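You operate a simulated robot arm through the tools that you are given. There is no shell and no other tool.

You are at the controls of a simulated robot arm. One attempt, no reset.

Task
Park the carriage with its handle up, then brush the dust off bench and rail.
Fine: put the red brush back. Set down upright: red brush. What is to be rubbed or washed off counts as gone when no trace of it is left.

It is judged by the outcome, as a careful person would: the job done as asked, and still so three seconds after it is handed in. It fails if anything else is knocked over, pushed out of place, dropped, spilled or broken.

Robot
A 7-joint arm with a two-finger parallel gripper, fixed in place. Base frame: the origin is at the foot of the arm, x ahead of it, y to its left, z up. Lengths are in mm, angles in degrees, forces in N, time in s.
With the tool pointing down near the work surface it reaches from about 220 to 740 mm from the base axis. Its first joint turns from -166.0 to 166.0 degrees. Payload 1.57 kg.
Tool frame: the origin (TCP) lies between the finger pads and is the grasp point; the fingertips stand 30 mm ahead of it; z points along the fingers, y is the line along which they close. The gripper opens to 110 mm. The fingers are 24 mm wide and 12 mm thick; the gripper's body (48 by 112 mm) begins 78 mm behind the TCP.
Orientation is told as [roll, pitch, yaw] about the base's x, y, z axes, in that order, counted from this pose: with the fingers straight down and closing along the base's y, the tool's x points along the base's -x, its y along +y and its z along -z.

Tools
- The arm moves only by the tool drive_tool. Its argument "motion" is a list of rows, each an object of numbers (a shift or turn left out is 0, a gripper value left out holds the last): "wx", "wy", "wz": the turn, a rotation vector about the tool's x, y, z in degrees; "dx", "dy", "dz": the shift along the tool's x, y, z in mm; "jaw": the opening, from 0 (shut) to 1 (fully open). In form: [{"wx": .., "wy": .., "wz": .., "dx": .., "dy": .., "dz": .., "jaw": ..}, ...]. A call has 1 to 20 rows; each row shifts and turns the commanded pose from where the row before left it, along the tool's axes as they then stand. Each row takes 0.2 s and may step no farther than 50 mm and 8.6 degrees from the row before; otherwise, or with a gripper value out of range, the whole call is refused. Where a pose cannot be reached the arm comes as near as it can. A force on the tool above 40 N (or 10 N above the force at the start of the call, whichever is more), or a blocked arm, ends the call early, and 0.2 s more pass. Each finger travels about 45 mm/s and halts on what it meets, pressing with about 20 N; the grip force reading is that of the motor and also rises with nothing between the fingers. The clock runs only during rows and for 0.2 s after the last one: add rows that do not move to give the fingers time. The reply holds the time, the measured pose of the TCP, the force on the tool along the base axes, the opening and the grip force, in the units named above and with some noise, with the torque about the TCP (base axes, N m) and any sound that the robot's microphone picked up, and new pictures: "views" is both (left out), scene, wrist or none.
- Cameras (640 x 400 px; columns grow to the right, rows downward): "scene" is fixed at [219.8, -649.1, 1533.5]; the picture's right is [0.90, -0.43, 0.00], its down [-0.28, -0.59, -0.76] and it looks along [0.32, 0.68, -0.65] (base axes); focal length 282 px, centre (320, 200). "wrist" rides on the gripper at [70, 16, -141] in the tool frame; the picture's right is [-0.23, 0.97, 0.00], its down [-0.85, -0.20, -0.48] and it looks along [-0.47, -0.11, 0.88] (tool axes); focal length 222 px, centre (320, 200). There is no depth. A picture from a camera that has moved, and an enlarged one, comes with that camera's place and axes in the base frame and with its lens.
- move_column(by): slides the trunk up (or, below 0, down) by that many mm; the arm rides with it, the base frame stays. It gives what a move gives, with no picture.
- zoom(camera, box): a new picture of the part [left, top, right, bottom] of that camera's present view, enlarged. The clock stands still meanwhile.
- sign_off(): hands the job in; it is judged then, once.

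Places have to be worked out from the pictures, the camera data and where the tool is seen. Open the gripper and draw the arm clear of the work before you hand the job in, unless the task says otherwise.

The tools are called after "Request:" as name(argument=value, ...) on one line, values as JSON. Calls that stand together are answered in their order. drive_tool: Moves the arm, as the interface text tells. Its arguments: {"type":"object","properties":{"motion":{"type":"array"},"views":{"type":"string","enum":["both","scene","wrist","none"]}},"required":["motion"]} The other tools are called the same way: move_column (by) slides the trunk up or down; zoom (camera, box) takes an enlarged picture of a part of a camera's view; sign_off () hands the job in.

At the start:

```text
clock: 0.0
position: [370.7, 93.5, 1286.0]
tool_rot: [0.1, 0.0, -0.1]
force: [-0.7, -0.4, -0.6]
ft_torque: [0.03, 0.02, -0.02]
gripper_width: 109.9
grip_force: 0.1
trunk travel left (down, up): [-525.0, 65.0]
```

scene: 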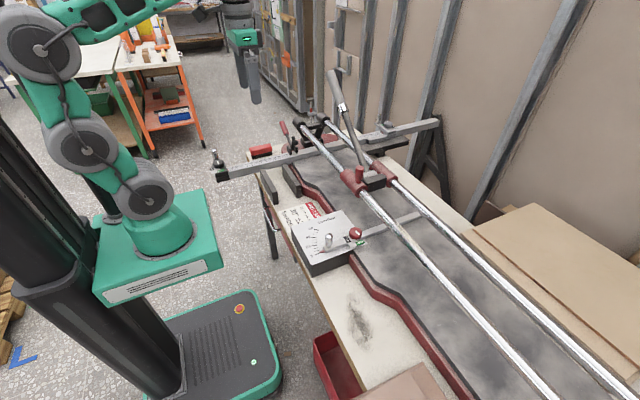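
wrist: 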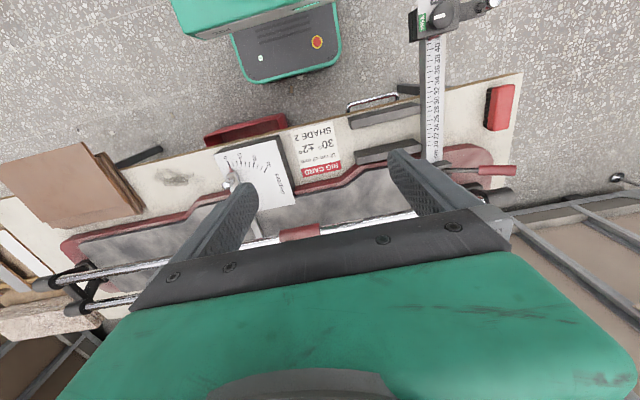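

I'll begin by looking closely at the scene before moving anything.

Request:
zoom(camera="scene", box=[200, 60, 460, 220])

Request:
zoom(camera="scene", box=[240, 180, 460, 320])

Request:
zoom(camera="scene", box=[280, 240, 640, 400])

Request:
zoom(camera="wrist", box=[130, 80, 350, 220])

Request:
zoom(camera="wrist", box=[330, 60, 540, 220])

```text
2.46 times, centred on (330, 140) of scene
camera zoom: at [219.8, -649.1, 1533.5], right [0.9, -0.43, 0.0], down [-0.28, -0.59, -0.76], along [0.32, 0.68, -0.65], focal length 694 px, centre (295, 348)
```

zoom: 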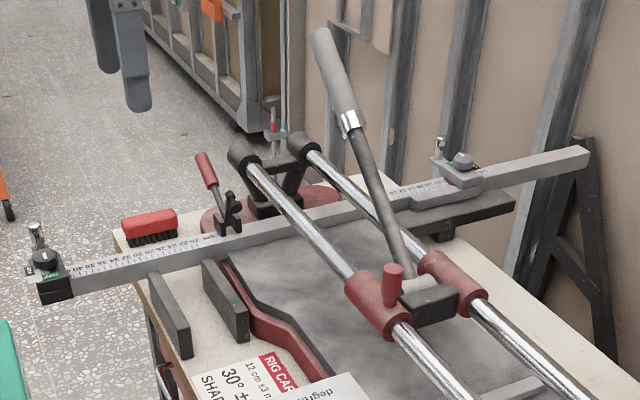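

```text
2.86 times, centred on (350, 250) of scene
camera zoom: at [219.8, -649.1, 1533.5], right [0.9, -0.43, 0.0], down [-0.28, -0.59, -0.76], along [0.32, 0.68, -0.65], focal length 806 px, centre (234, 57)
```

zoom: 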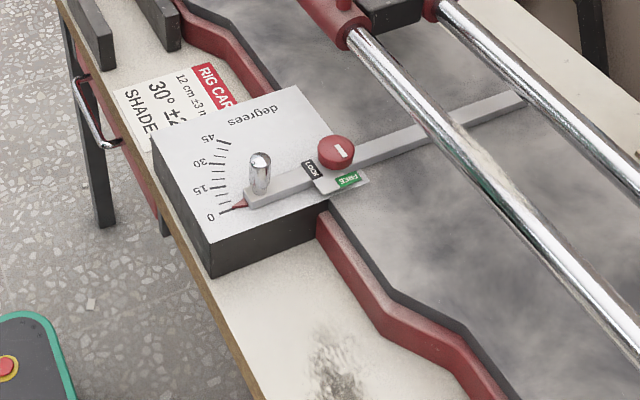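

```text
1.78 times, centred on (460, 320) of scene
camera zoom: at [219.8, -649.1, 1533.5], right [0.9, -0.43, 0.0], down [-0.28, -0.59, -0.76], along [0.32, 0.68, -0.65], focal length 502 px, centre (71, -13)
```

zoom: 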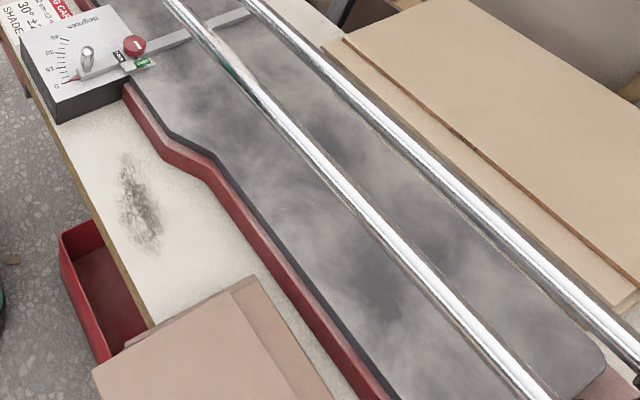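

```text
2.86 times, centred on (240, 150) of wrist
camera zoom: at [300.2, 110.4, 1427.0], right [0.23, 0.97, 0.0], down [0.85, -0.2, 0.48], along [0.47, -0.11, -0.88], focal length 635 px, centre (549, 343)
```

zoom: 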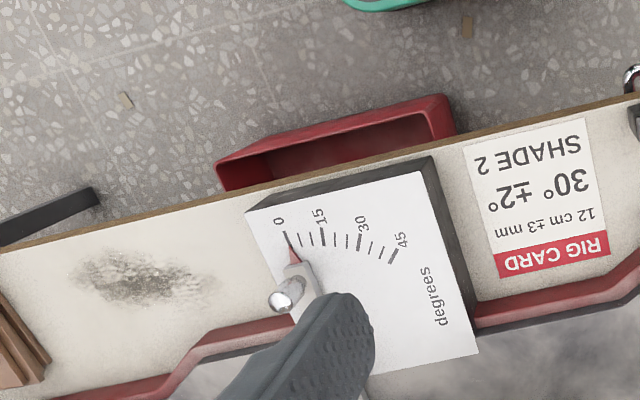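

```text
2.50 times, centred on (435, 140) of wrist
camera zoom: at [300.2, 110.4, 1427.0], right [0.23, 0.97, 0.0], down [0.85, -0.2, 0.48], along [0.47, -0.11, -0.88], focal length 555 px, centre (32, 350)
```

zoom: 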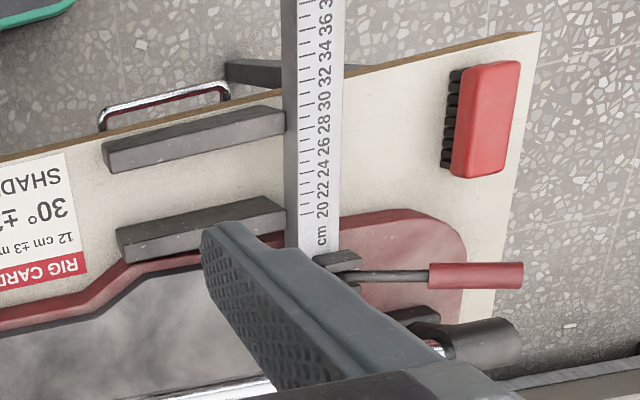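

The bench seems to lie around z≈800, brush near (465, 529), dust smudge near (465, -375), and the carriage sits on two chrome rails with a leaning handle. I'll zoom in more to look for rail dust and any park markings.

Request:
zoom(camera="scene", box=[320, 60, 420, 210])

Request:
zoom(camera="scene", box=[250, 90, 350, 170])

Request:
zoom(camera="scene", box=[360, 180, 480, 280])

Request:
zoom(camera="wrist", box=[20, 180, 340, 340])

```text
2.67 times, centred on (370, 135) of scene
camera zoom: at [219.8, -649.1, 1533.5], right [0.9, -0.43, 0.0], down [-0.28, -0.59, -0.76], along [0.32, 0.68, -0.65], focal length 752 px, centre (187, 373)
```

zoom: 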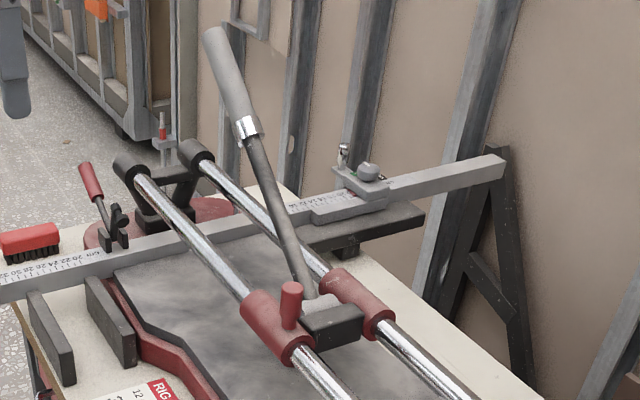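

```text
5.00 times, centred on (300, 130) of scene
camera zoom: at [219.8, -649.1, 1533.5], right [0.9, -0.43, 0.0], down [-0.28, -0.59, -0.76], along [0.32, 0.68, -0.65], focal length 1410 px, centre (420, 550)
```

zoom: 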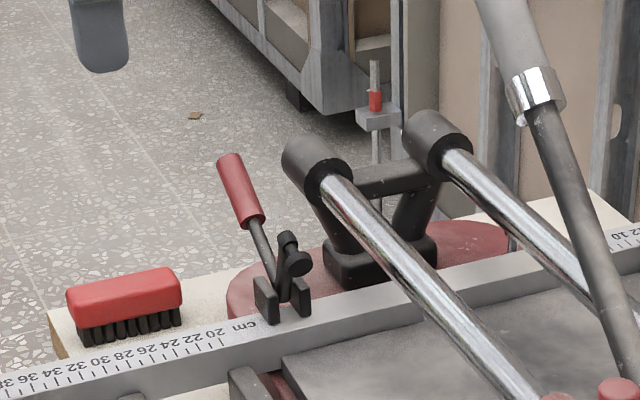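

```text
4.00 times, centred on (420, 230) of scene
camera zoom: at [219.8, -649.1, 1533.5], right [0.9, -0.43, 0.0], down [-0.28, -0.59, -0.76], along [0.32, 0.68, -0.65], focal length 1128 px, centre (-80, 80)
```

zoom: 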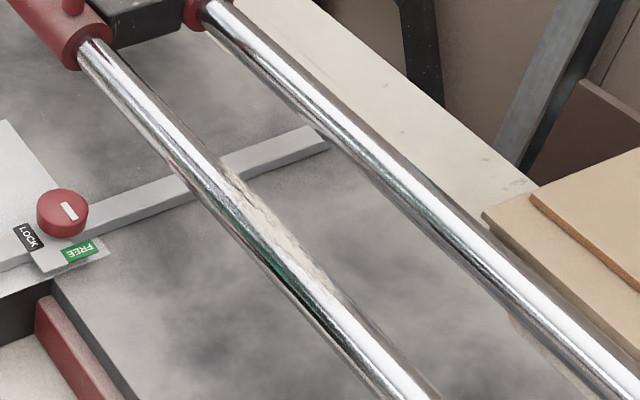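

```text
2.00 times, centred on (180, 260) of wrist
camera zoom: at [300.2, 110.4, 1427.0], right [0.23, 0.97, 0.0], down [0.85, -0.2, 0.48], along [0.47, -0.11, -0.88], focal length 444 px, centre (600, 80)
```

zoom: 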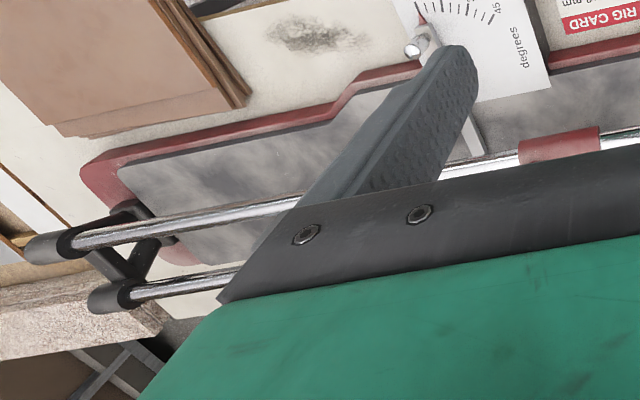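

I judge the near rail at x≈640, z≈955 running along y, with the carriage near y≈-20 and the handle leaning about 45° toward +y; a beige dust patch shows on the near rail beyond the fence bar. I'll move the wrist camera over for a closer look, staying high.

Request:
drive_tool(motion=[{"dx": -40, "dy": -20}, {"dx": -40, "dy": -20}, {"dx": -40, "dy": -20}, {"dx": -40, "dy": -20}, {"dx": -20, "dy": -13}])

```text
clock: 1.2
position: [551.4, 1.6, 1285.5]
tool_rot: [0.0, 0.0, 0.0]
force: [0.8, -0.7, 0.4]
ft_torque: [0.03, 0.01, -0.04]
gripper_width: 109.9
grip_force: 0.0
trunk travel left (down, up): [-525.0, 65.0]
camera wrist: at [481.5, 18.1, 1427.2], right [0.23, 0.97, 0.0], down [0.86, -0.2, 0.48], along [0.47, -0.11, -0.88], focal length 222 px, centre (320, 200)
```

scene: 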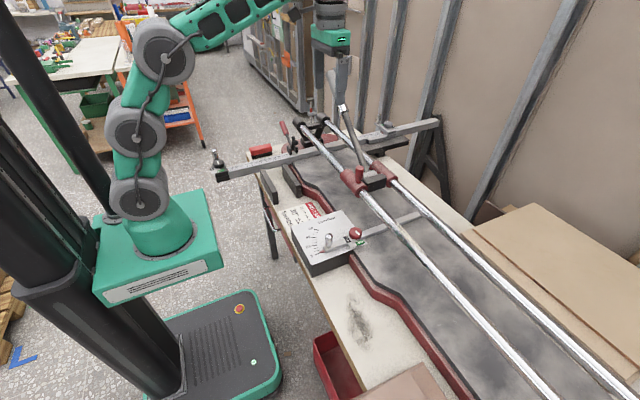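
wrist: 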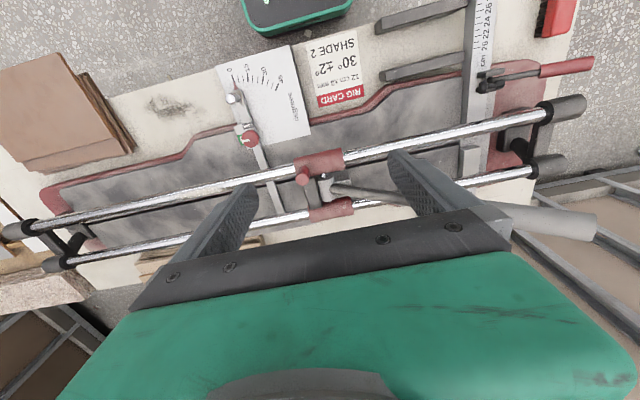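

Request:
zoom(camera="wrist", box=[260, 130, 420, 230])

Request:
zoom(camera="wrist", box=[440, 60, 600, 200])

Request:
zoom(camera="wrist", box=[0, 160, 240, 290])

Request:
zoom(camera="wrist", box=[100, 50, 320, 190])

```text
4.00 times, centred on (340, 180) of wrist
camera zoom: at [481.5, 18.1, 1427.2], right [0.23, 0.97, 0.0], down [0.86, -0.2, 0.48], along [0.47, -0.11, -0.88], focal length 888 px, centre (240, 280)
```

zoom: 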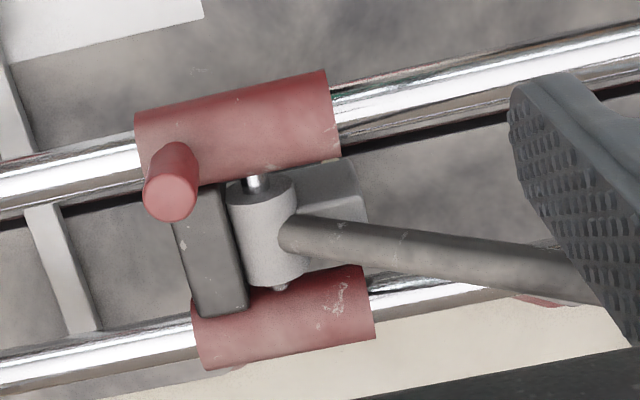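

```text
2.86 times, centred on (520, 130) of wrist
camera zoom: at [481.5, 18.1, 1427.2], right [0.23, 0.97, 0.0], down [0.86, -0.2, 0.48], along [0.47, -0.11, -0.88], focal length 635 px, centre (-251, 400)
```

zoom: 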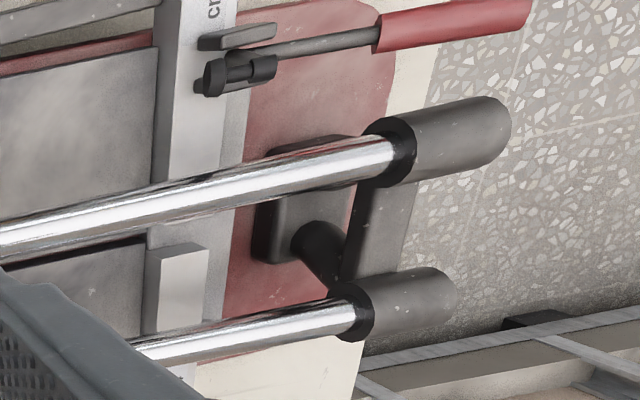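

```text
2.67 times, centred on (120, 225) of wrist
camera zoom: at [481.5, 18.1, 1427.2], right [0.23, 0.97, 0.0], down [0.86, -0.2, 0.48], along [0.47, -0.11, -0.88], focal length 592 px, centre (853, 133)
```

zoom: 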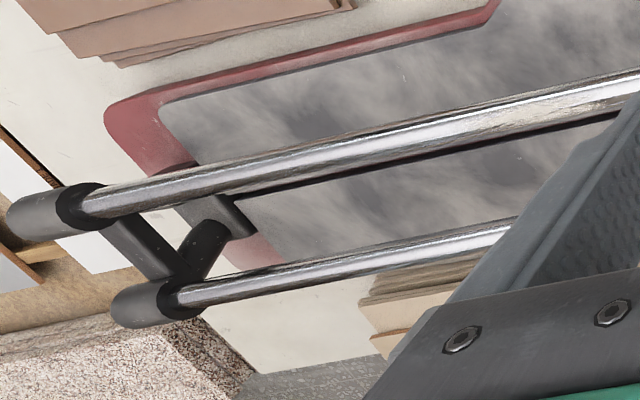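

```text
2.86 times, centred on (210, 120) of wrist
camera zoom: at [481.5, 18.1, 1427.2], right [0.23, 0.97, 0.0], down [0.86, -0.2, 0.48], along [0.47, -0.11, -0.88], focal length 635 px, centre (634, 429)
```

zoom: 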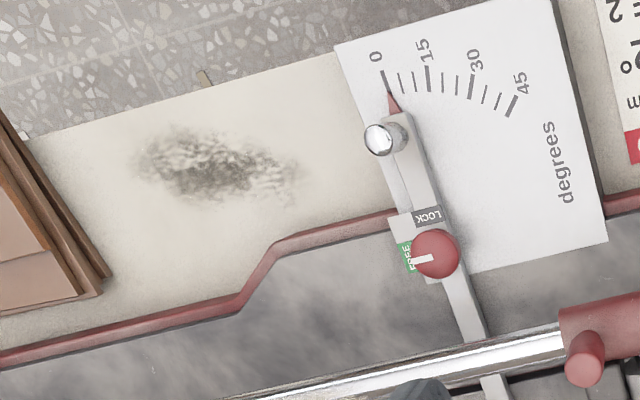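

The carriage carries an upright red peg on its near sleeve and a handle hub pivoting on an x-axis pin. I want a side view to judge the handle's angle and stops, so I'll back off, lower, and tilt the tool toward +x so the camera looks horizontally.

Request:
drive_tool(motion=[{"dx": 33, "dy": -7, "dz": 45}, {"dx": 33, "dy": -7, "dz": 45}, {"dx": 33, "dy": -7, "dz": 45}, {"wy": -7.75}, {"wy": -7.75}, {"wy": -7.75}, {"wy": -7.75}, {"wy": -7.75}, {"wy": -7.75}, {"wy": -7.75}, {"wy": -7.75}])

```text
refused: row 1 steps farther than a row can; nothing moved
```

The combined step exceeded 50 mm; I'll use smaller rows for the same move.

Request:
drive_tool(motion=[{"dx": 25, "dy": -5, "dz": 36}, {"dx": 25, "dy": -5, "dz": 36}, {"dx": 25, "dy": -5, "dz": 36}, {"dx": 25, "dy": -5, "dz": 36}, {"wy": -7.75}, {"wy": -7.75}, {"wy": -7.75}, {"wy": -7.75}, {"wy": -7.75}, {"wy": -7.75}, {"wy": -7.75}, {"wy": -7.75}])

```text
clock: 4.0
position: [449.4, -10.8, 1080.0]
tool_rot: [2.6, -53.3, -1.1]
force: [-0.1, 1.0, 0.3]
ft_torque: [0.0, -0.03, 0.0]
gripper_width: 109.8
grip_force: 0.1
trunk travel left (down, up): [-525.0, 65.0]
stopped in row 12: the arm was blocked; the commanded pose is now the measured one
camera wrist: at [293.4, 1.7, 1108.5], right [0.12, 0.97, 0.21], down [0.13, -0.22, 0.97], along [0.98, -0.09, -0.15], focal length 222 px, centre (320, 200)
```

scene: 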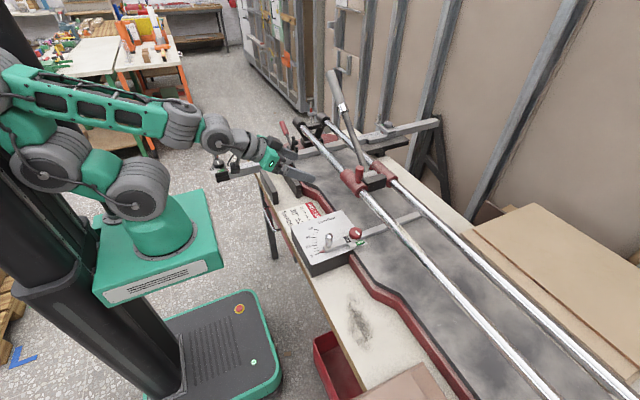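
wrist: 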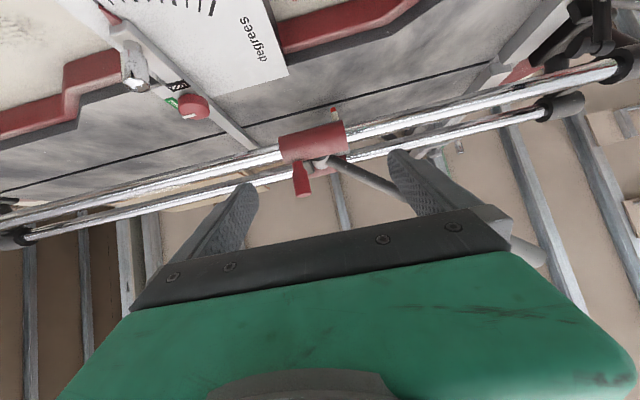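

The arm hit a joint limit but the view is useful. I'll zoom in on the carriage from this side.

Request:
zoom(camera="wrist", box=[250, 90, 410, 210])

Request:
zoom(camera="wrist", box=[480, 0, 640, 140])

Request:
zoom(camera="scene", box=[200, 50, 400, 200])

```text
3.33 times, centred on (330, 150) of wrist
camera zoom: at [293.4, 1.7, 1108.5], right [0.12, 0.97, 0.21], down [0.13, -0.22, 0.97], along [0.98, -0.09, -0.15], focal length 740 px, centre (287, 367)
```

zoom: 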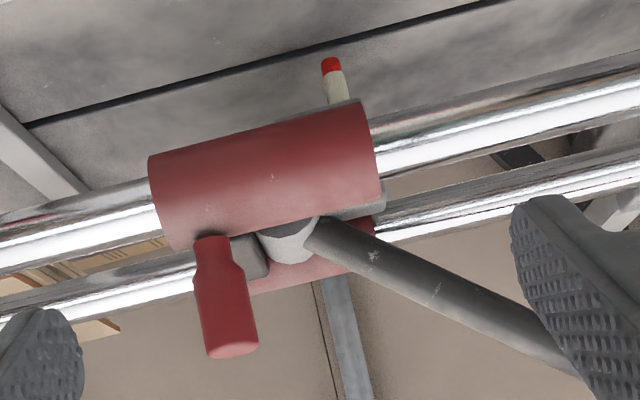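

```text
2.86 times, centred on (560, 70) of wrist
camera zoom: at [293.4, 1.7, 1108.5], right [0.12, 0.97, 0.21], down [0.13, -0.22, 0.97], along [0.98, -0.09, -0.15], focal length 635 px, centre (-366, 571)
```

zoom: 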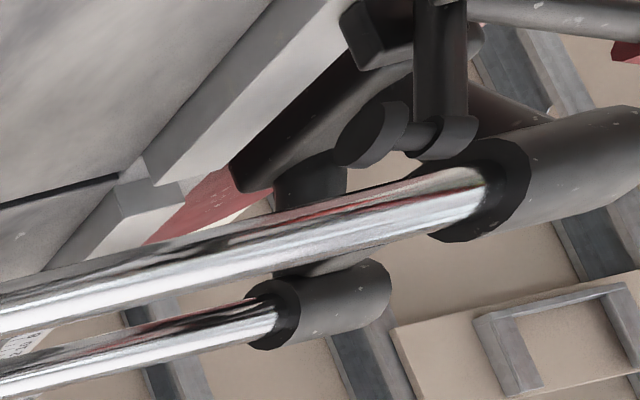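

```text
2.67 times, centred on (300, 125) of scene
camera zoom: at [219.8, -649.1, 1533.5], right [0.9, -0.43, 0.0], down [-0.28, -0.59, -0.76], along [0.32, 0.68, -0.65], focal length 752 px, centre (373, 400)
```

zoom: 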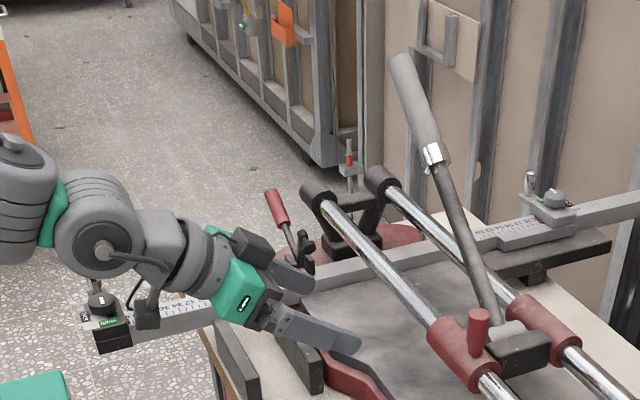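

The handle leans about 45° toward +y in the plane x≈700, with the hub near (700, -15, 980); a pencil-like point hangs below the carriage. I'll move to a staging pose on the base side of the handle, tilted, from which open fingers can straddle it.

Request:
drive_tool(motion=[{"dx": -35, "dy": 28, "dz": 6}, {"dx": -35, "dy": 28, "dz": 6}, {"dx": -35, "dy": 28, "dz": 6}, {"dx": -35, "dy": 28, "dz": 6}, {"dx": -35, "dy": 28, "dz": 6}, {}])

```text
clock: 5.3
position: [576.1, 127.7, 1208.2]
tool_rot: [2.6, -53.7, -1.1]
force: [0.3, -0.3, 0.0]
ft_torque: [0.02, -0.01, -0.03]
gripper_width: 109.8
grip_force: 0.1
trunk travel left (down, up): [-525.0, 65.0]
camera wrist: at [420.4, 141.9, 1237.2], right [0.12, 0.97, 0.21], down [0.12, -0.22, 0.97], along [0.99, -0.09, -0.15], focal length 222 px, centre (320, 200)
```

scene: 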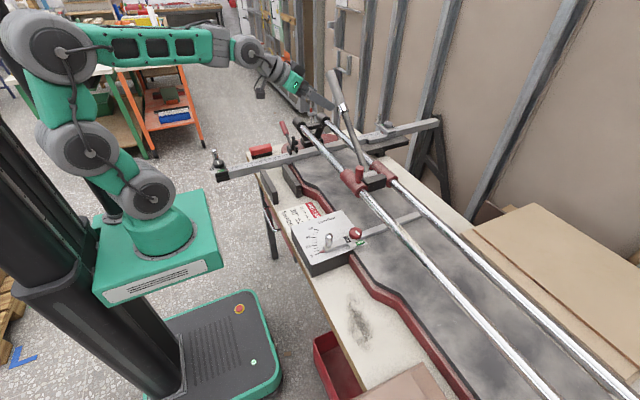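
wrist: 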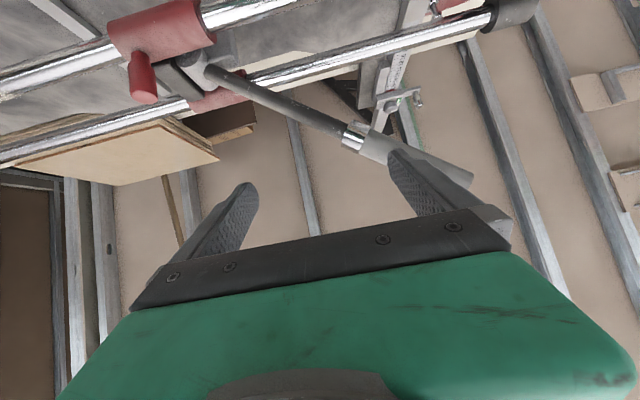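

From this view the hub is at about (700, -17, 965) and the handle rises at about 39° to its end near (700, 295, 1216). I'll advance along the tool axis so the open fingers straddle the rod, stopping short first to check.

Request:
drive_tool(motion=[{"dx": 27, "dy": 3}, {"dz": 40}, {"dz": 40}, {"dz": 30}, {}])

```text
clock: 6.5
position: [648.7, 132.5, 1123.4]
tool_rot: [2.6, -53.7, -1.1]
force: [0.7, -0.3, -0.1]
ft_torque: [0.02, 0.0, 0.03]
gripper_width: 109.9
grip_force: 0.0
trunk travel left (down, up): [-525.0, 65.0]
camera wrist: at [492.4, 146.5, 1151.5], right [0.12, 0.97, 0.21], down [0.12, -0.22, 0.97], along [0.99, -0.09, -0.15], focal length 222 px, centre (320, 200)
```

scene: 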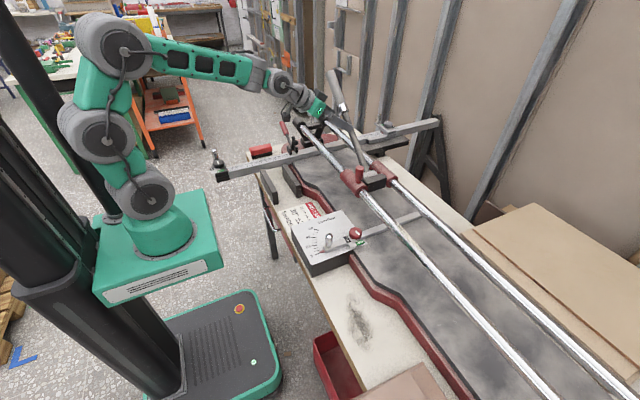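
wrist: 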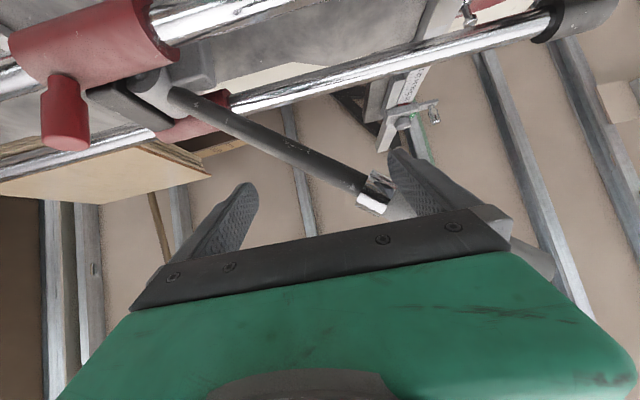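

The handle lies centred between the fingers as planned. I'll advance the remaining ~64 mm so the fingers straddle the rod.

Request:
drive_tool(motion=[{"dz": 32}, {"dz": 32}, {}])

```text
clock: 7.3
position: [700.3, 134.4, 1084.3]
tool_rot: [2.6, -53.6, -1.2]
force: [0.1, 0.0, 0.4]
ft_torque: [-0.01, 0.01, -0.01]
gripper_width: 109.9
grip_force: 0.1
trunk travel left (down, up): [-525.0, 65.0]
camera wrist: at [544.4, 148.2, 1112.7], right [0.12, 0.97, 0.21], down [0.12, -0.22, 0.97], along [0.99, -0.09, -0.15], focal length 222 px, centre (320, 200)
```

scene: 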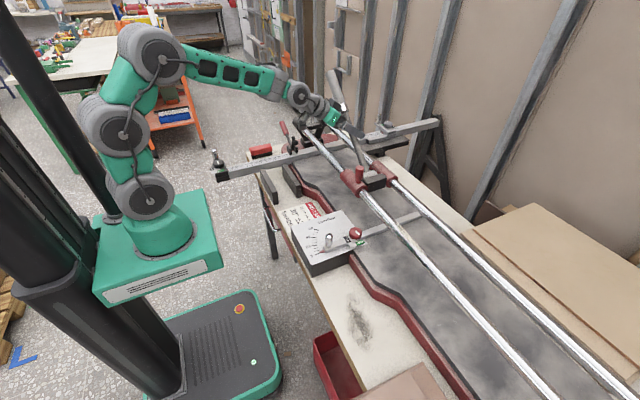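
wrist: 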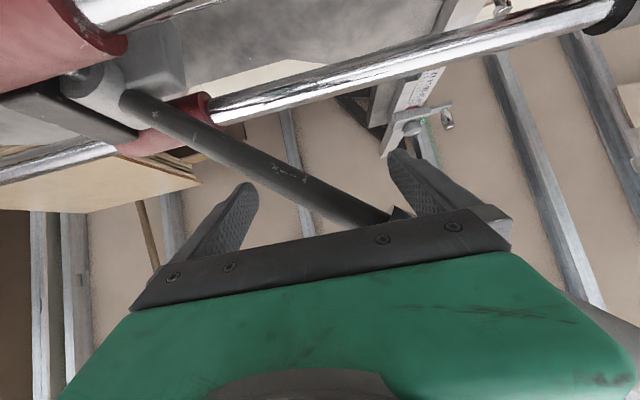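

The fingers straddle the rod with no contact. I'll narrow the opening a bit and then begin rotating the handle upward along an arc about the hub, watching the force.

Request:
drive_tool(motion=[{"jaw": 0.68}, {}, {}, {"dy": -8, "dx": -6, "dz": -4.5}, {"dy": -8, "dx": -6, "dz": -4.5}, {"dy": -8, "dx": -6, "dz": -4.5}, {"dy": -9, "dx": -6, "dz": -4.5}, {"dy": -10, "dx": -6, "dz": -4.5}, {"dy": -10, "dx": -6, "dz": -4.5}, {}])

```text
clock: 9.6
position: [700.5, 80.7, 1129.9]
tool_rot: [2.6, -53.6, -1.2]
force: [-1.0, 1.9, -0.5]
ft_torque: [-0.1, -0.01, 0.03]
gripper_width: 76.7
grip_force: 1.2
trunk travel left (down, up): [-525.0, 65.0]
camera wrist: at [544.6, 94.4, 1157.4], right [0.12, 0.97, 0.21], down [0.12, -0.22, 0.97], along [0.99, -0.09, -0.15], focal length 222 px, centre (320, 200)
```

scene: 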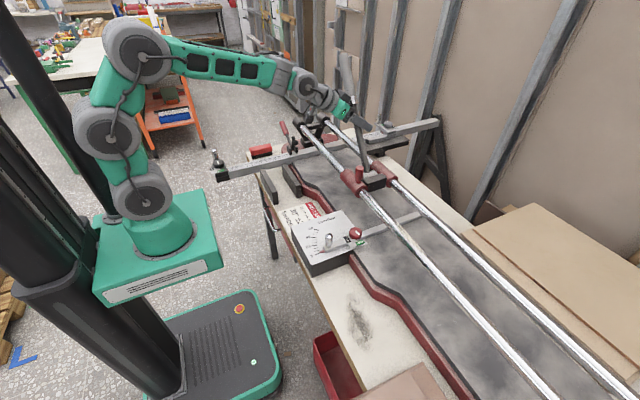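
wrist: 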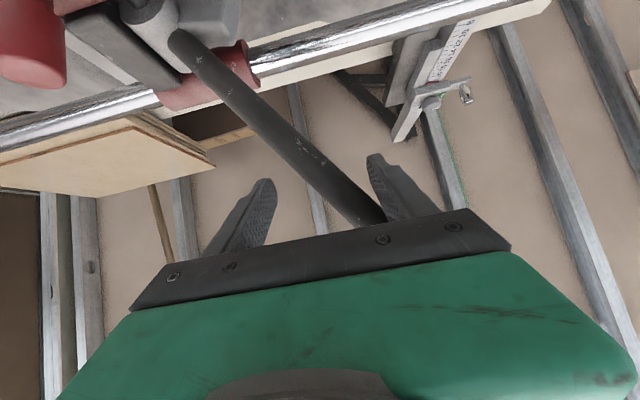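

The handle follows with only ~2 N; it's at roughly 50° now. I'll continue the arc toward vertical.

Request:
drive_tool(motion=[{"dy": -10, "dx": -4, "dz": -3}, {"dy": -10, "dx": -4, "dz": -3}, {"dy": -12, "dx": -4, "dz": -3}, {"dy": -10, "dx": -2.4, "dz": -1.8}, {"dy": -10, "dx": -2.4, "dz": -1.8}, {"dy": -12, "dx": -2.4, "dz": -1.8}, {"dy": -11, "dx": -0.8, "dz": -0.6}, {"dy": -11, "dx": -0.8, "dz": -0.6}, {"dy": -11, "dx": -0.8, "dz": -0.6}, {}])

```text
clock: 11.8
position: [700.7, -16.9, 1150.5]
tool_rot: [2.6, -53.6, -1.1]
force: [-0.6, -0.1, -0.2]
ft_torque: [0.01, 0.0, -0.02]
gripper_width: 75.1
grip_force: 0.3
trunk travel left (down, up): [-525.0, 65.0]
camera wrist: at [544.9, -3.3, 1179.5], right [0.12, 0.97, 0.21], down [0.12, -0.22, 0.97], along [0.98, -0.09, -0.15], focal length 222 px, centre (320, 200)
```

scene: 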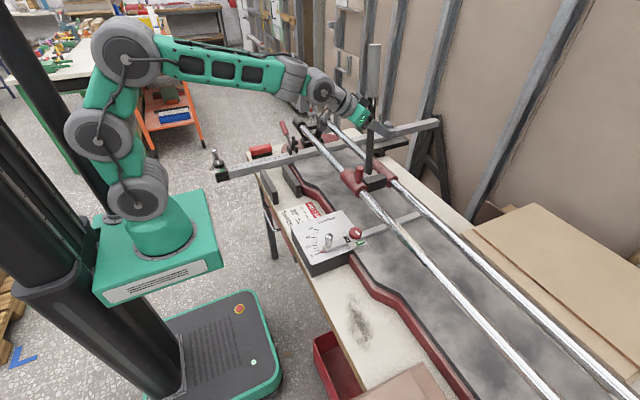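
wrist: 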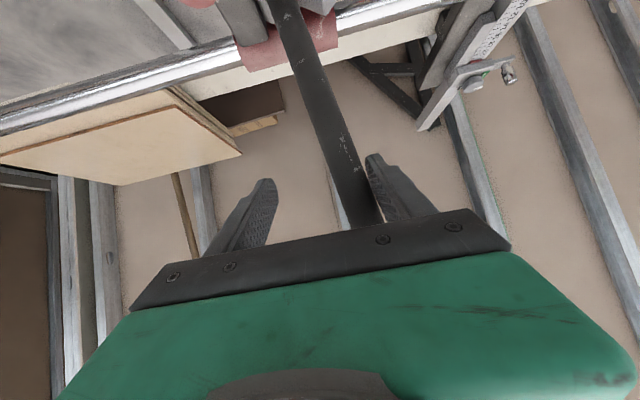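

The handle is now about 8° short of vertical with nearly zero force. I'll carry on the last bit to vertical gently, watching for an end stop.

Request:
drive_tool(motion=[{"dy": -6}, {"dy": -6}, {"dy": -6}, {"dy": -6}, {}, {}])

```text
clock: 13.2
position: [702.5, -40.5, 1152.2]
tool_rot: [2.5, -53.7, -1.2]
force: [-0.4, -0.1, 0.7]
ft_torque: [0.03, 0.0, 0.01]
gripper_width: 75.2
grip_force: 0.1
trunk travel left (down, up): [-525.0, 65.0]
camera wrist: at [545.6, -26.9, 1180.4], right [0.12, 0.97, 0.21], down [0.12, -0.22, 0.97], along [0.99, -0.09, -0.15], focal length 222 px, centre (320, 200)
```

scene: 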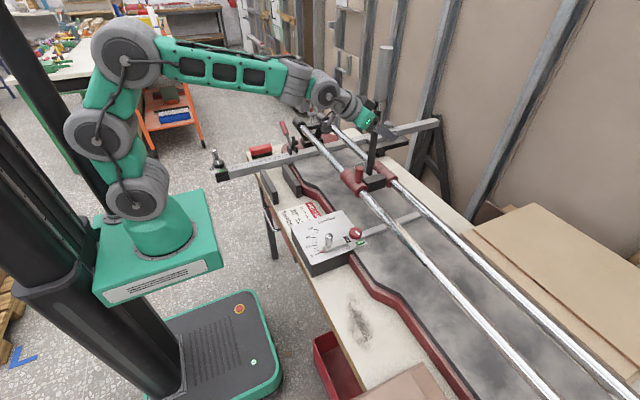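
wrist: 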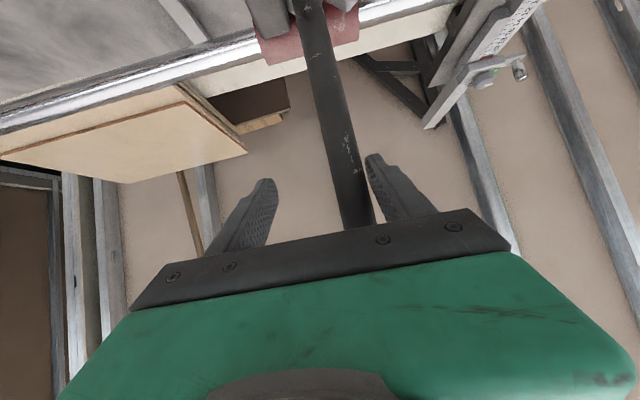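

The handle now looks vertical in the scene view (its top at column ~386, where a vertical line from the hub should be). I'll hold still a moment to see whether it stays on its own.

Request:
drive_tool(motion=[{}, {}, {}, {}, {}, {}, {}, {}])

Request:
zoom(camera="scene", box=[310, 30, 430, 210])

```text
clock: 14.9
position: [701.0, -40.1, 1151.4]
tool_rot: [2.5, -53.7, -1.0]
force: [-1.2, -0.3, -0.2]
ft_torque: [-0.02, 0.0, -0.01]
gripper_width: 75.0
grip_force: 0.0
trunk travel left (down, up): [-525.0, 65.0]
camera wrist: at [545.6, -26.8, 1180.4], right [0.12, 0.97, 0.21], down [0.12, -0.22, 0.97], along [0.99, -0.09, -0.15], focal length 222 px, centre (320, 200)
```

scene: 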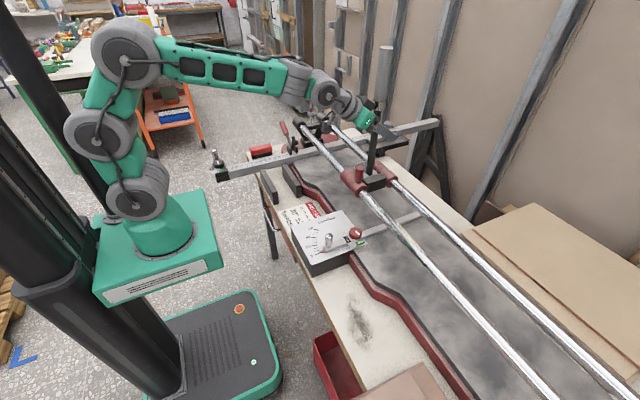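
wrist: 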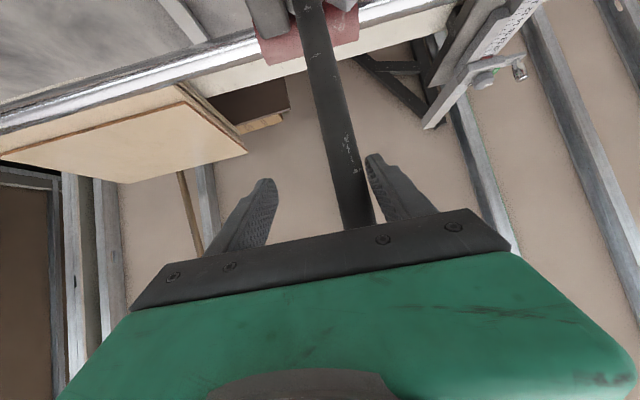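

```text
2.22 times, centred on (370, 120) of scene
camera zoom: at [219.8, -649.1, 1533.5], right [0.9, -0.43, 0.0], down [-0.28, -0.59, -0.76], along [0.32, 0.68, -0.65], focal length 627 px, centre (209, 378)
```

zoom: 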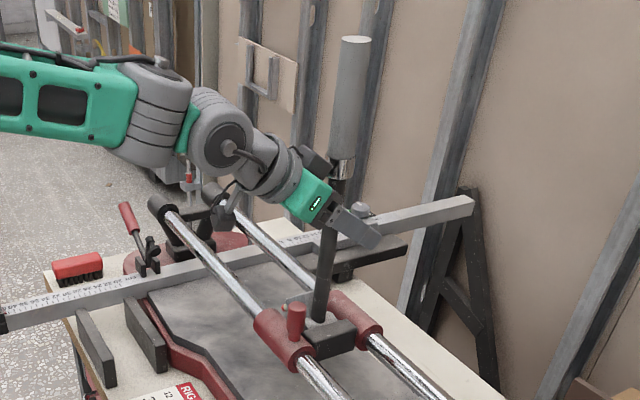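

The handle stays vertical (~91°) by itself. I'll center a bit to avoid touching it and withdraw straight back along the tool axis, then check it again.

Request:
drive_tool(motion=[{"dy": 10, "jaw": 0.8}, {"dy": 6}, {}, {"dz": -40}, {"dz": -45}, {"dz": -45}, {"dz": -45}, {}])

```text
clock: 16.8
position: [558.7, -29.7, 1257.4]
tool_rot: [2.6, -53.7, -1.1]
force: [0.4, 0.1, -0.3]
ft_torque: [0.0, 0.03, 0.0]
gripper_width: 88.2
grip_force: 0.0
trunk travel left (down, up): [-525.0, 65.0]
camera wrist: at [403.0, -16.3, 1285.6], right [0.12, 0.97, 0.21], down [0.12, -0.22, 0.97], along [0.99, -0.09, -0.15], focal length 222 px, centre (320, 200)
```

scene: 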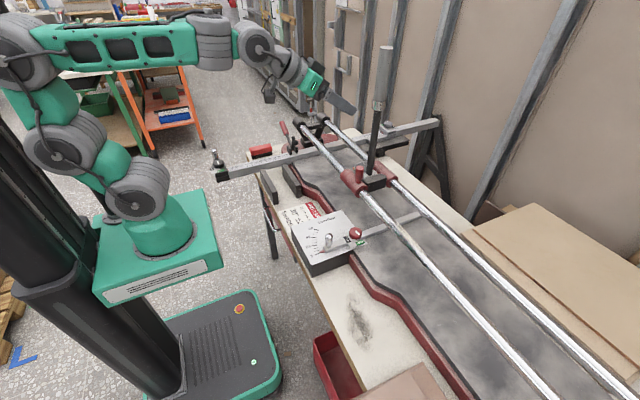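
wrist: 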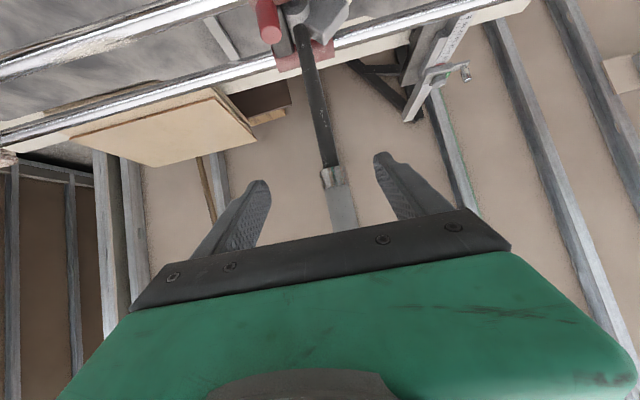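

The handle stands vertical on its own. Next I'll descend to a staging pose behind the red peg (peg ≈ (640, -54), z 985–1044), and check the pencil's clearance from there.

Request:
drive_tool(motion=[{"dx": 35, "dy": -6, "dz": 20}, {"dx": 35, "dy": -6, "dz": 20}, {"dx": 35, "dy": -6, "dz": 20}, {"dx": 34, "dy": -6, "dz": 22}, {}])

Request:
zoom(camera="wrist", box=[220, 60, 420, 220])

```text
clock: 17.9
position: [544.7, -50.1, 1096.9]
tool_rot: [2.4, -53.7, -1.0]
force: [-0.4, 0.1, 0.6]
ft_torque: [-0.01, 0.05, -0.02]
gripper_width: 88.0
grip_force: 0.1
trunk travel left (down, up): [-525.0, 65.0]
camera wrist: at [388.4, -37.1, 1125.3], right [0.12, 0.97, 0.21], down [0.12, -0.22, 0.97], along [0.99, -0.09, -0.15], focal length 222 px, centre (320, 200)
```

scene: 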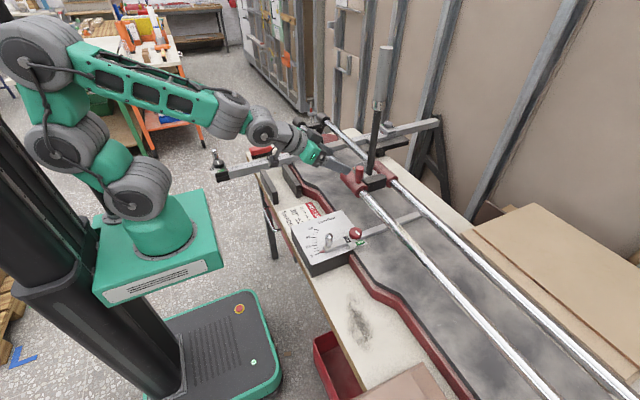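
wrist: 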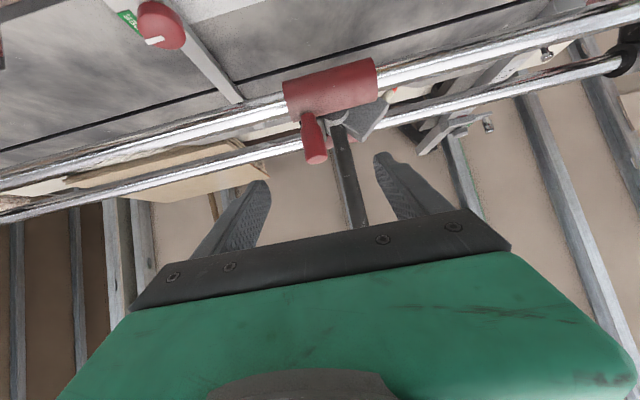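

```text
2.50 times, centred on (320, 140) of wrist
camera zoom: at [388.4, -37.1, 1125.3], right [0.12, 0.97, 0.21], down [0.12, -0.22, 0.97], along [0.99, -0.09, -0.15], focal length 555 px, centre (320, 350)
```

zoom: 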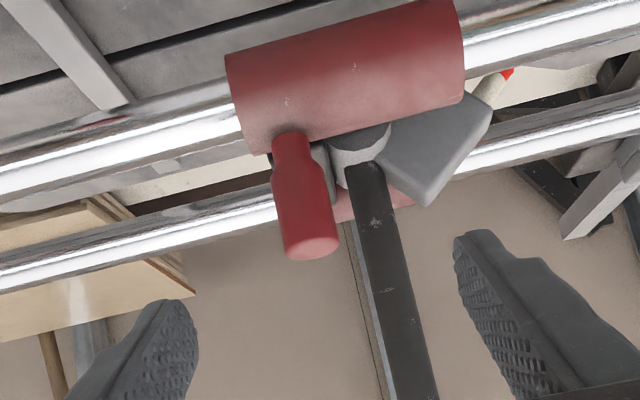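

The pencil arm turns with the handle: its tip is now near (700, 75, 944), about 44 mm ahead of the sleeve. Before sliding, I'll take the camera to the +y rail end to see what stands there.

Request:
drive_tool(motion=[{"dx": -10, "dy": 40, "dz": -8}, {"dx": -10, "dy": 40, "dz": -8}, {"dx": -10, "dy": 40, "dz": -8}, {"dx": -10, "dy": 40, "dz": -8}, {"dy": 44}, {"dy": 44}, {"dy": 44}, {"dy": 40}, {}])

Request:
zoom(camera="wrist", box=[280, 20, 480, 180])

```text
clock: 19.9
position: [537.3, 283.2, 1156.6]
tool_rot: [2.6, -53.7, -1.2]
force: [0.8, 0.3, -0.6]
ft_torque: [0.01, 0.0, 0.03]
gripper_width: 88.2
grip_force: 0.0
trunk travel left (down, up): [-525.0, 65.0]
camera wrist: at [381.5, 296.6, 1184.3], right [0.12, 0.97, 0.21], down [0.12, -0.22, 0.97], along [0.99, -0.09, -0.15], focal length 222 px, centre (320, 200)
```

scene: 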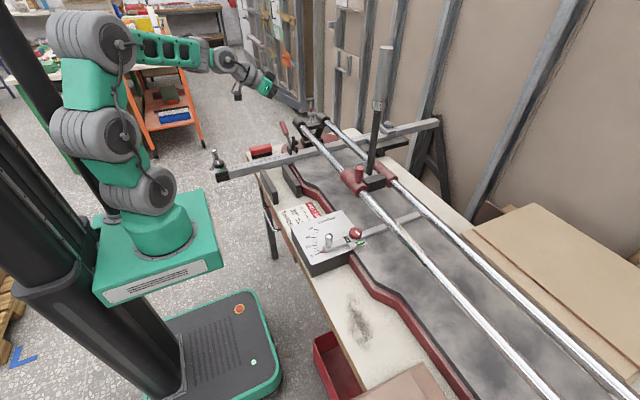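
wrist: 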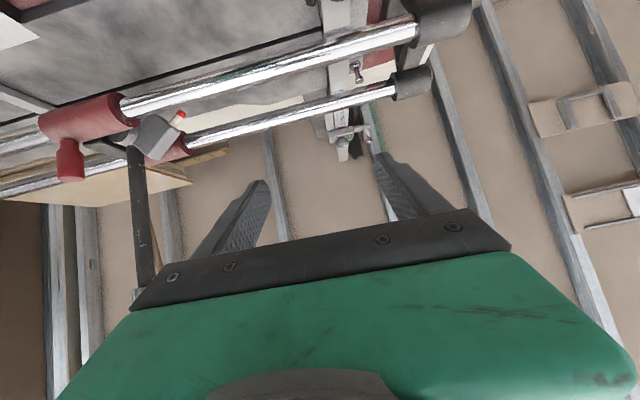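

```text
2.50 times, centred on (380, 100) of wrist
camera zoom: at [381.5, 296.6, 1184.3], right [0.12, 0.97, 0.21], down [0.12, -0.22, 0.97], along [0.99, -0.09, -0.15], focal length 555 px, centre (170, 450)
```

zoom: 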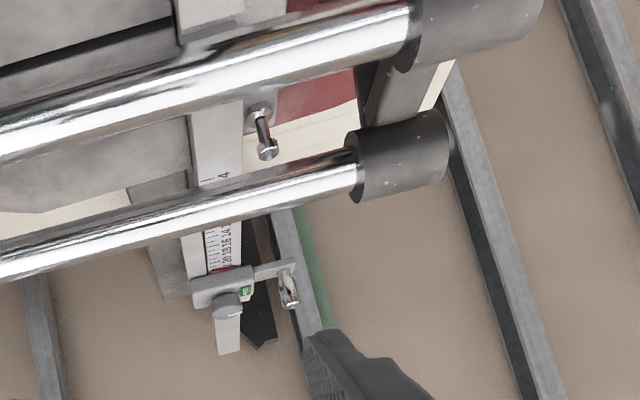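

There's a small chrome pin visible between the rails near the +y end that I want to understand. I'll zoom in further on it from both cameras.

Request:
zoom(camera="wrist", box=[310, 40, 430, 120])

Request:
zoom(camera="scene", box=[280, 85, 350, 145])

Request:
zoom(camera="scene", box=[360, 100, 460, 200])

Request:
zoom(camera="wrist", box=[30, 70, 230, 220])

```text
5.00 times, centred on (370, 80) of wrist
camera zoom: at [381.5, 296.6, 1184.3], right [0.12, 0.97, 0.21], down [0.12, -0.22, 0.97], along [0.99, -0.09, -0.15], focal length 1111 px, centre (70, 800)
```

zoom: 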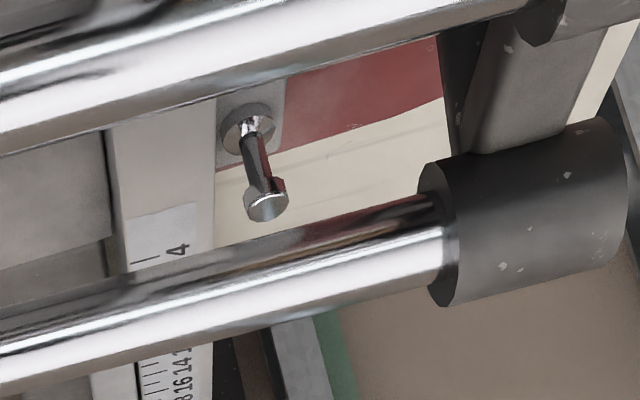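

```text
6.67 times, centred on (315, 115) of scene
camera zoom: at [219.8, -649.1, 1533.5], right [0.9, -0.43, 0.0], down [-0.28, -0.59, -0.76], along [0.32, 0.68, -0.65], focal length 1881 px, centre (353, 767)
```

zoom: 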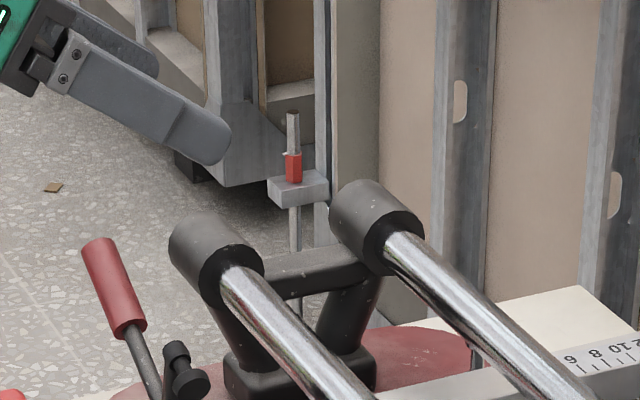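

```text
4.00 times, centred on (410, 150) of scene
camera zoom: at [219.8, -649.1, 1533.5], right [0.9, -0.43, 0.0], down [-0.28, -0.59, -0.76], along [0.32, 0.68, -0.65], focal length 1128 px, centre (-40, 400)
```

zoom: 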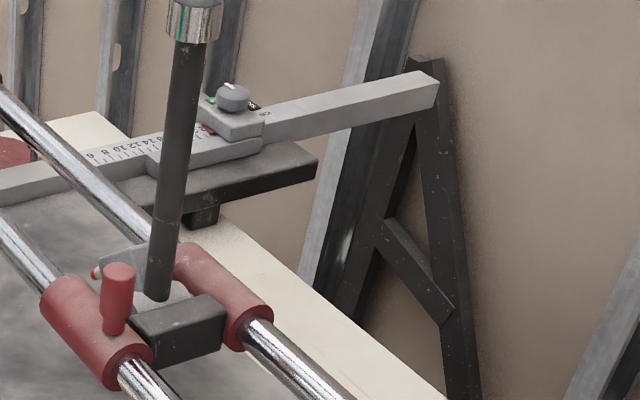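

```text
2.67 times, centred on (130, 145) of wrist
camera zoom: at [381.5, 296.6, 1184.3], right [0.12, 0.97, 0.21], down [0.12, -0.22, 0.97], along [0.99, -0.09, -0.15], focal length 592 px, centre (827, 347)
```

zoom: 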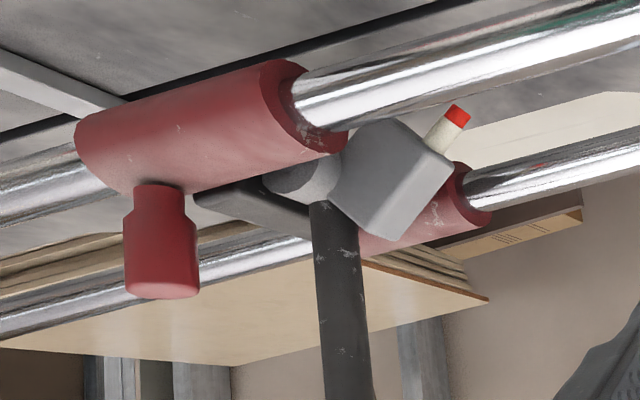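

The chrome pin is just a stop pin on the far slide (≈(787, 382)), not in the carriage's way, but the pencil tip (z≈944) may meet the end cross-bar. I'll go back and nudge the handle a bit further to learn where its upper stop is.

Request:
drive_tool(motion=[{"dx": -12, "dy": -38, "dz": -5}, {"dx": -12, "dy": -38, "dz": -5}, {"dx": -12, "dy": -38, "dz": -5}, {"dx": -12, "dy": -38, "dz": -5}, {"dx": -12, "dy": -38, "dz": -5}, {"dx": -12, "dy": -38, "dz": -5}, {"dx": -12, "dy": -38, "dz": -5}, {"dx": -10, "dy": -36, "dz": -6}, {}])

```text
clock: 21.9
position: [566.5, -24.3, 1246.1]
tool_rot: [2.5, -53.7, -1.1]
force: [-0.5, -0.3, -0.1]
ft_torque: [0.01, 0.0, 0.01]
gripper_width: 87.6
grip_force: 0.0
trunk travel left (down, up): [-525.0, 65.0]
camera wrist: at [410.6, -10.8, 1274.1], right [0.12, 0.97, 0.21], down [0.12, -0.22, 0.97], along [0.99, -0.09, -0.15], focal length 222 px, centre (320, 200)
```

scene: 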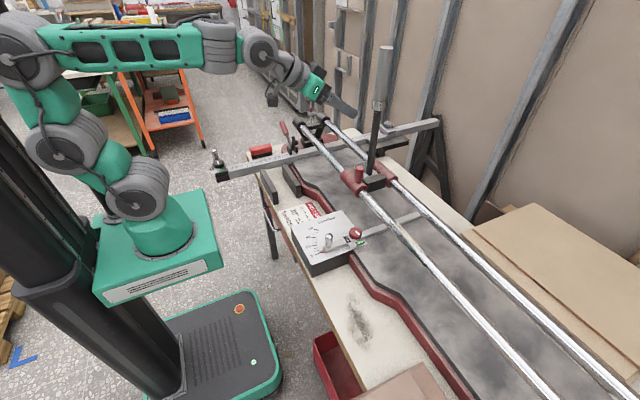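
wrist: 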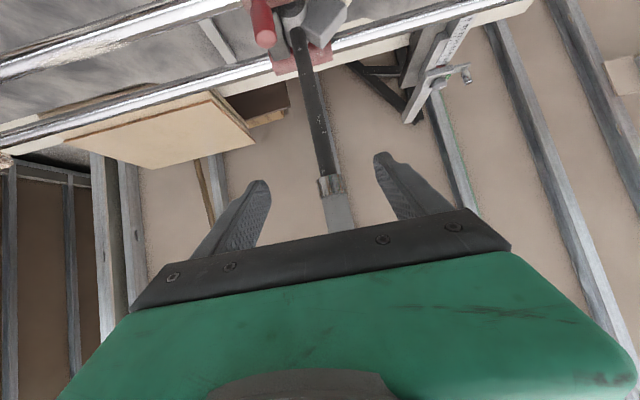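

I'll advance to straddle the rod again, then move slowly in -y until the +y finger touches it, watching force.

Request:
drive_tool(motion=[{"dz": 40}, {"dz": 42}, {"dz": 42}, {"dz": 42}, {}, {"dy": -6}, {"dy": -6}, {"dy": -6}, {"dy": -6}, {"dy": -4}, {"dy": -3}, {"dy": -3}, {}])

```text
clock: 24.8
position: [698.4, -52.1, 1147.2]
tool_rot: [2.4, -53.8, -1.0]
force: [1.0, 3.9, -0.4]
ft_torque: [-0.04, 0.0, -0.02]
gripper_width: 90.6
grip_force: 1.2
trunk travel left (down, up): [-525.0, 65.0]
camera wrist: at [542.5, -38.6, 1175.2], right [0.12, 0.97, 0.21], down [0.12, -0.22, 0.97], along [0.99, -0.09, -0.15], focal length 222 px, centre (320, 200)
```

scene: 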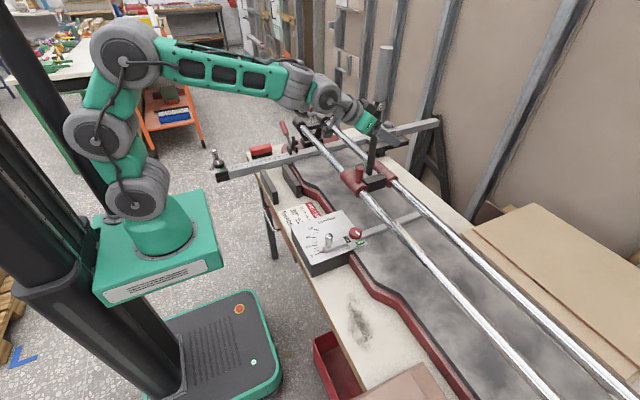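
wrist: 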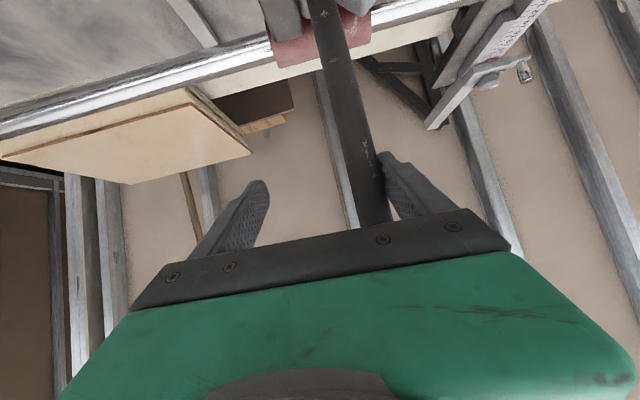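

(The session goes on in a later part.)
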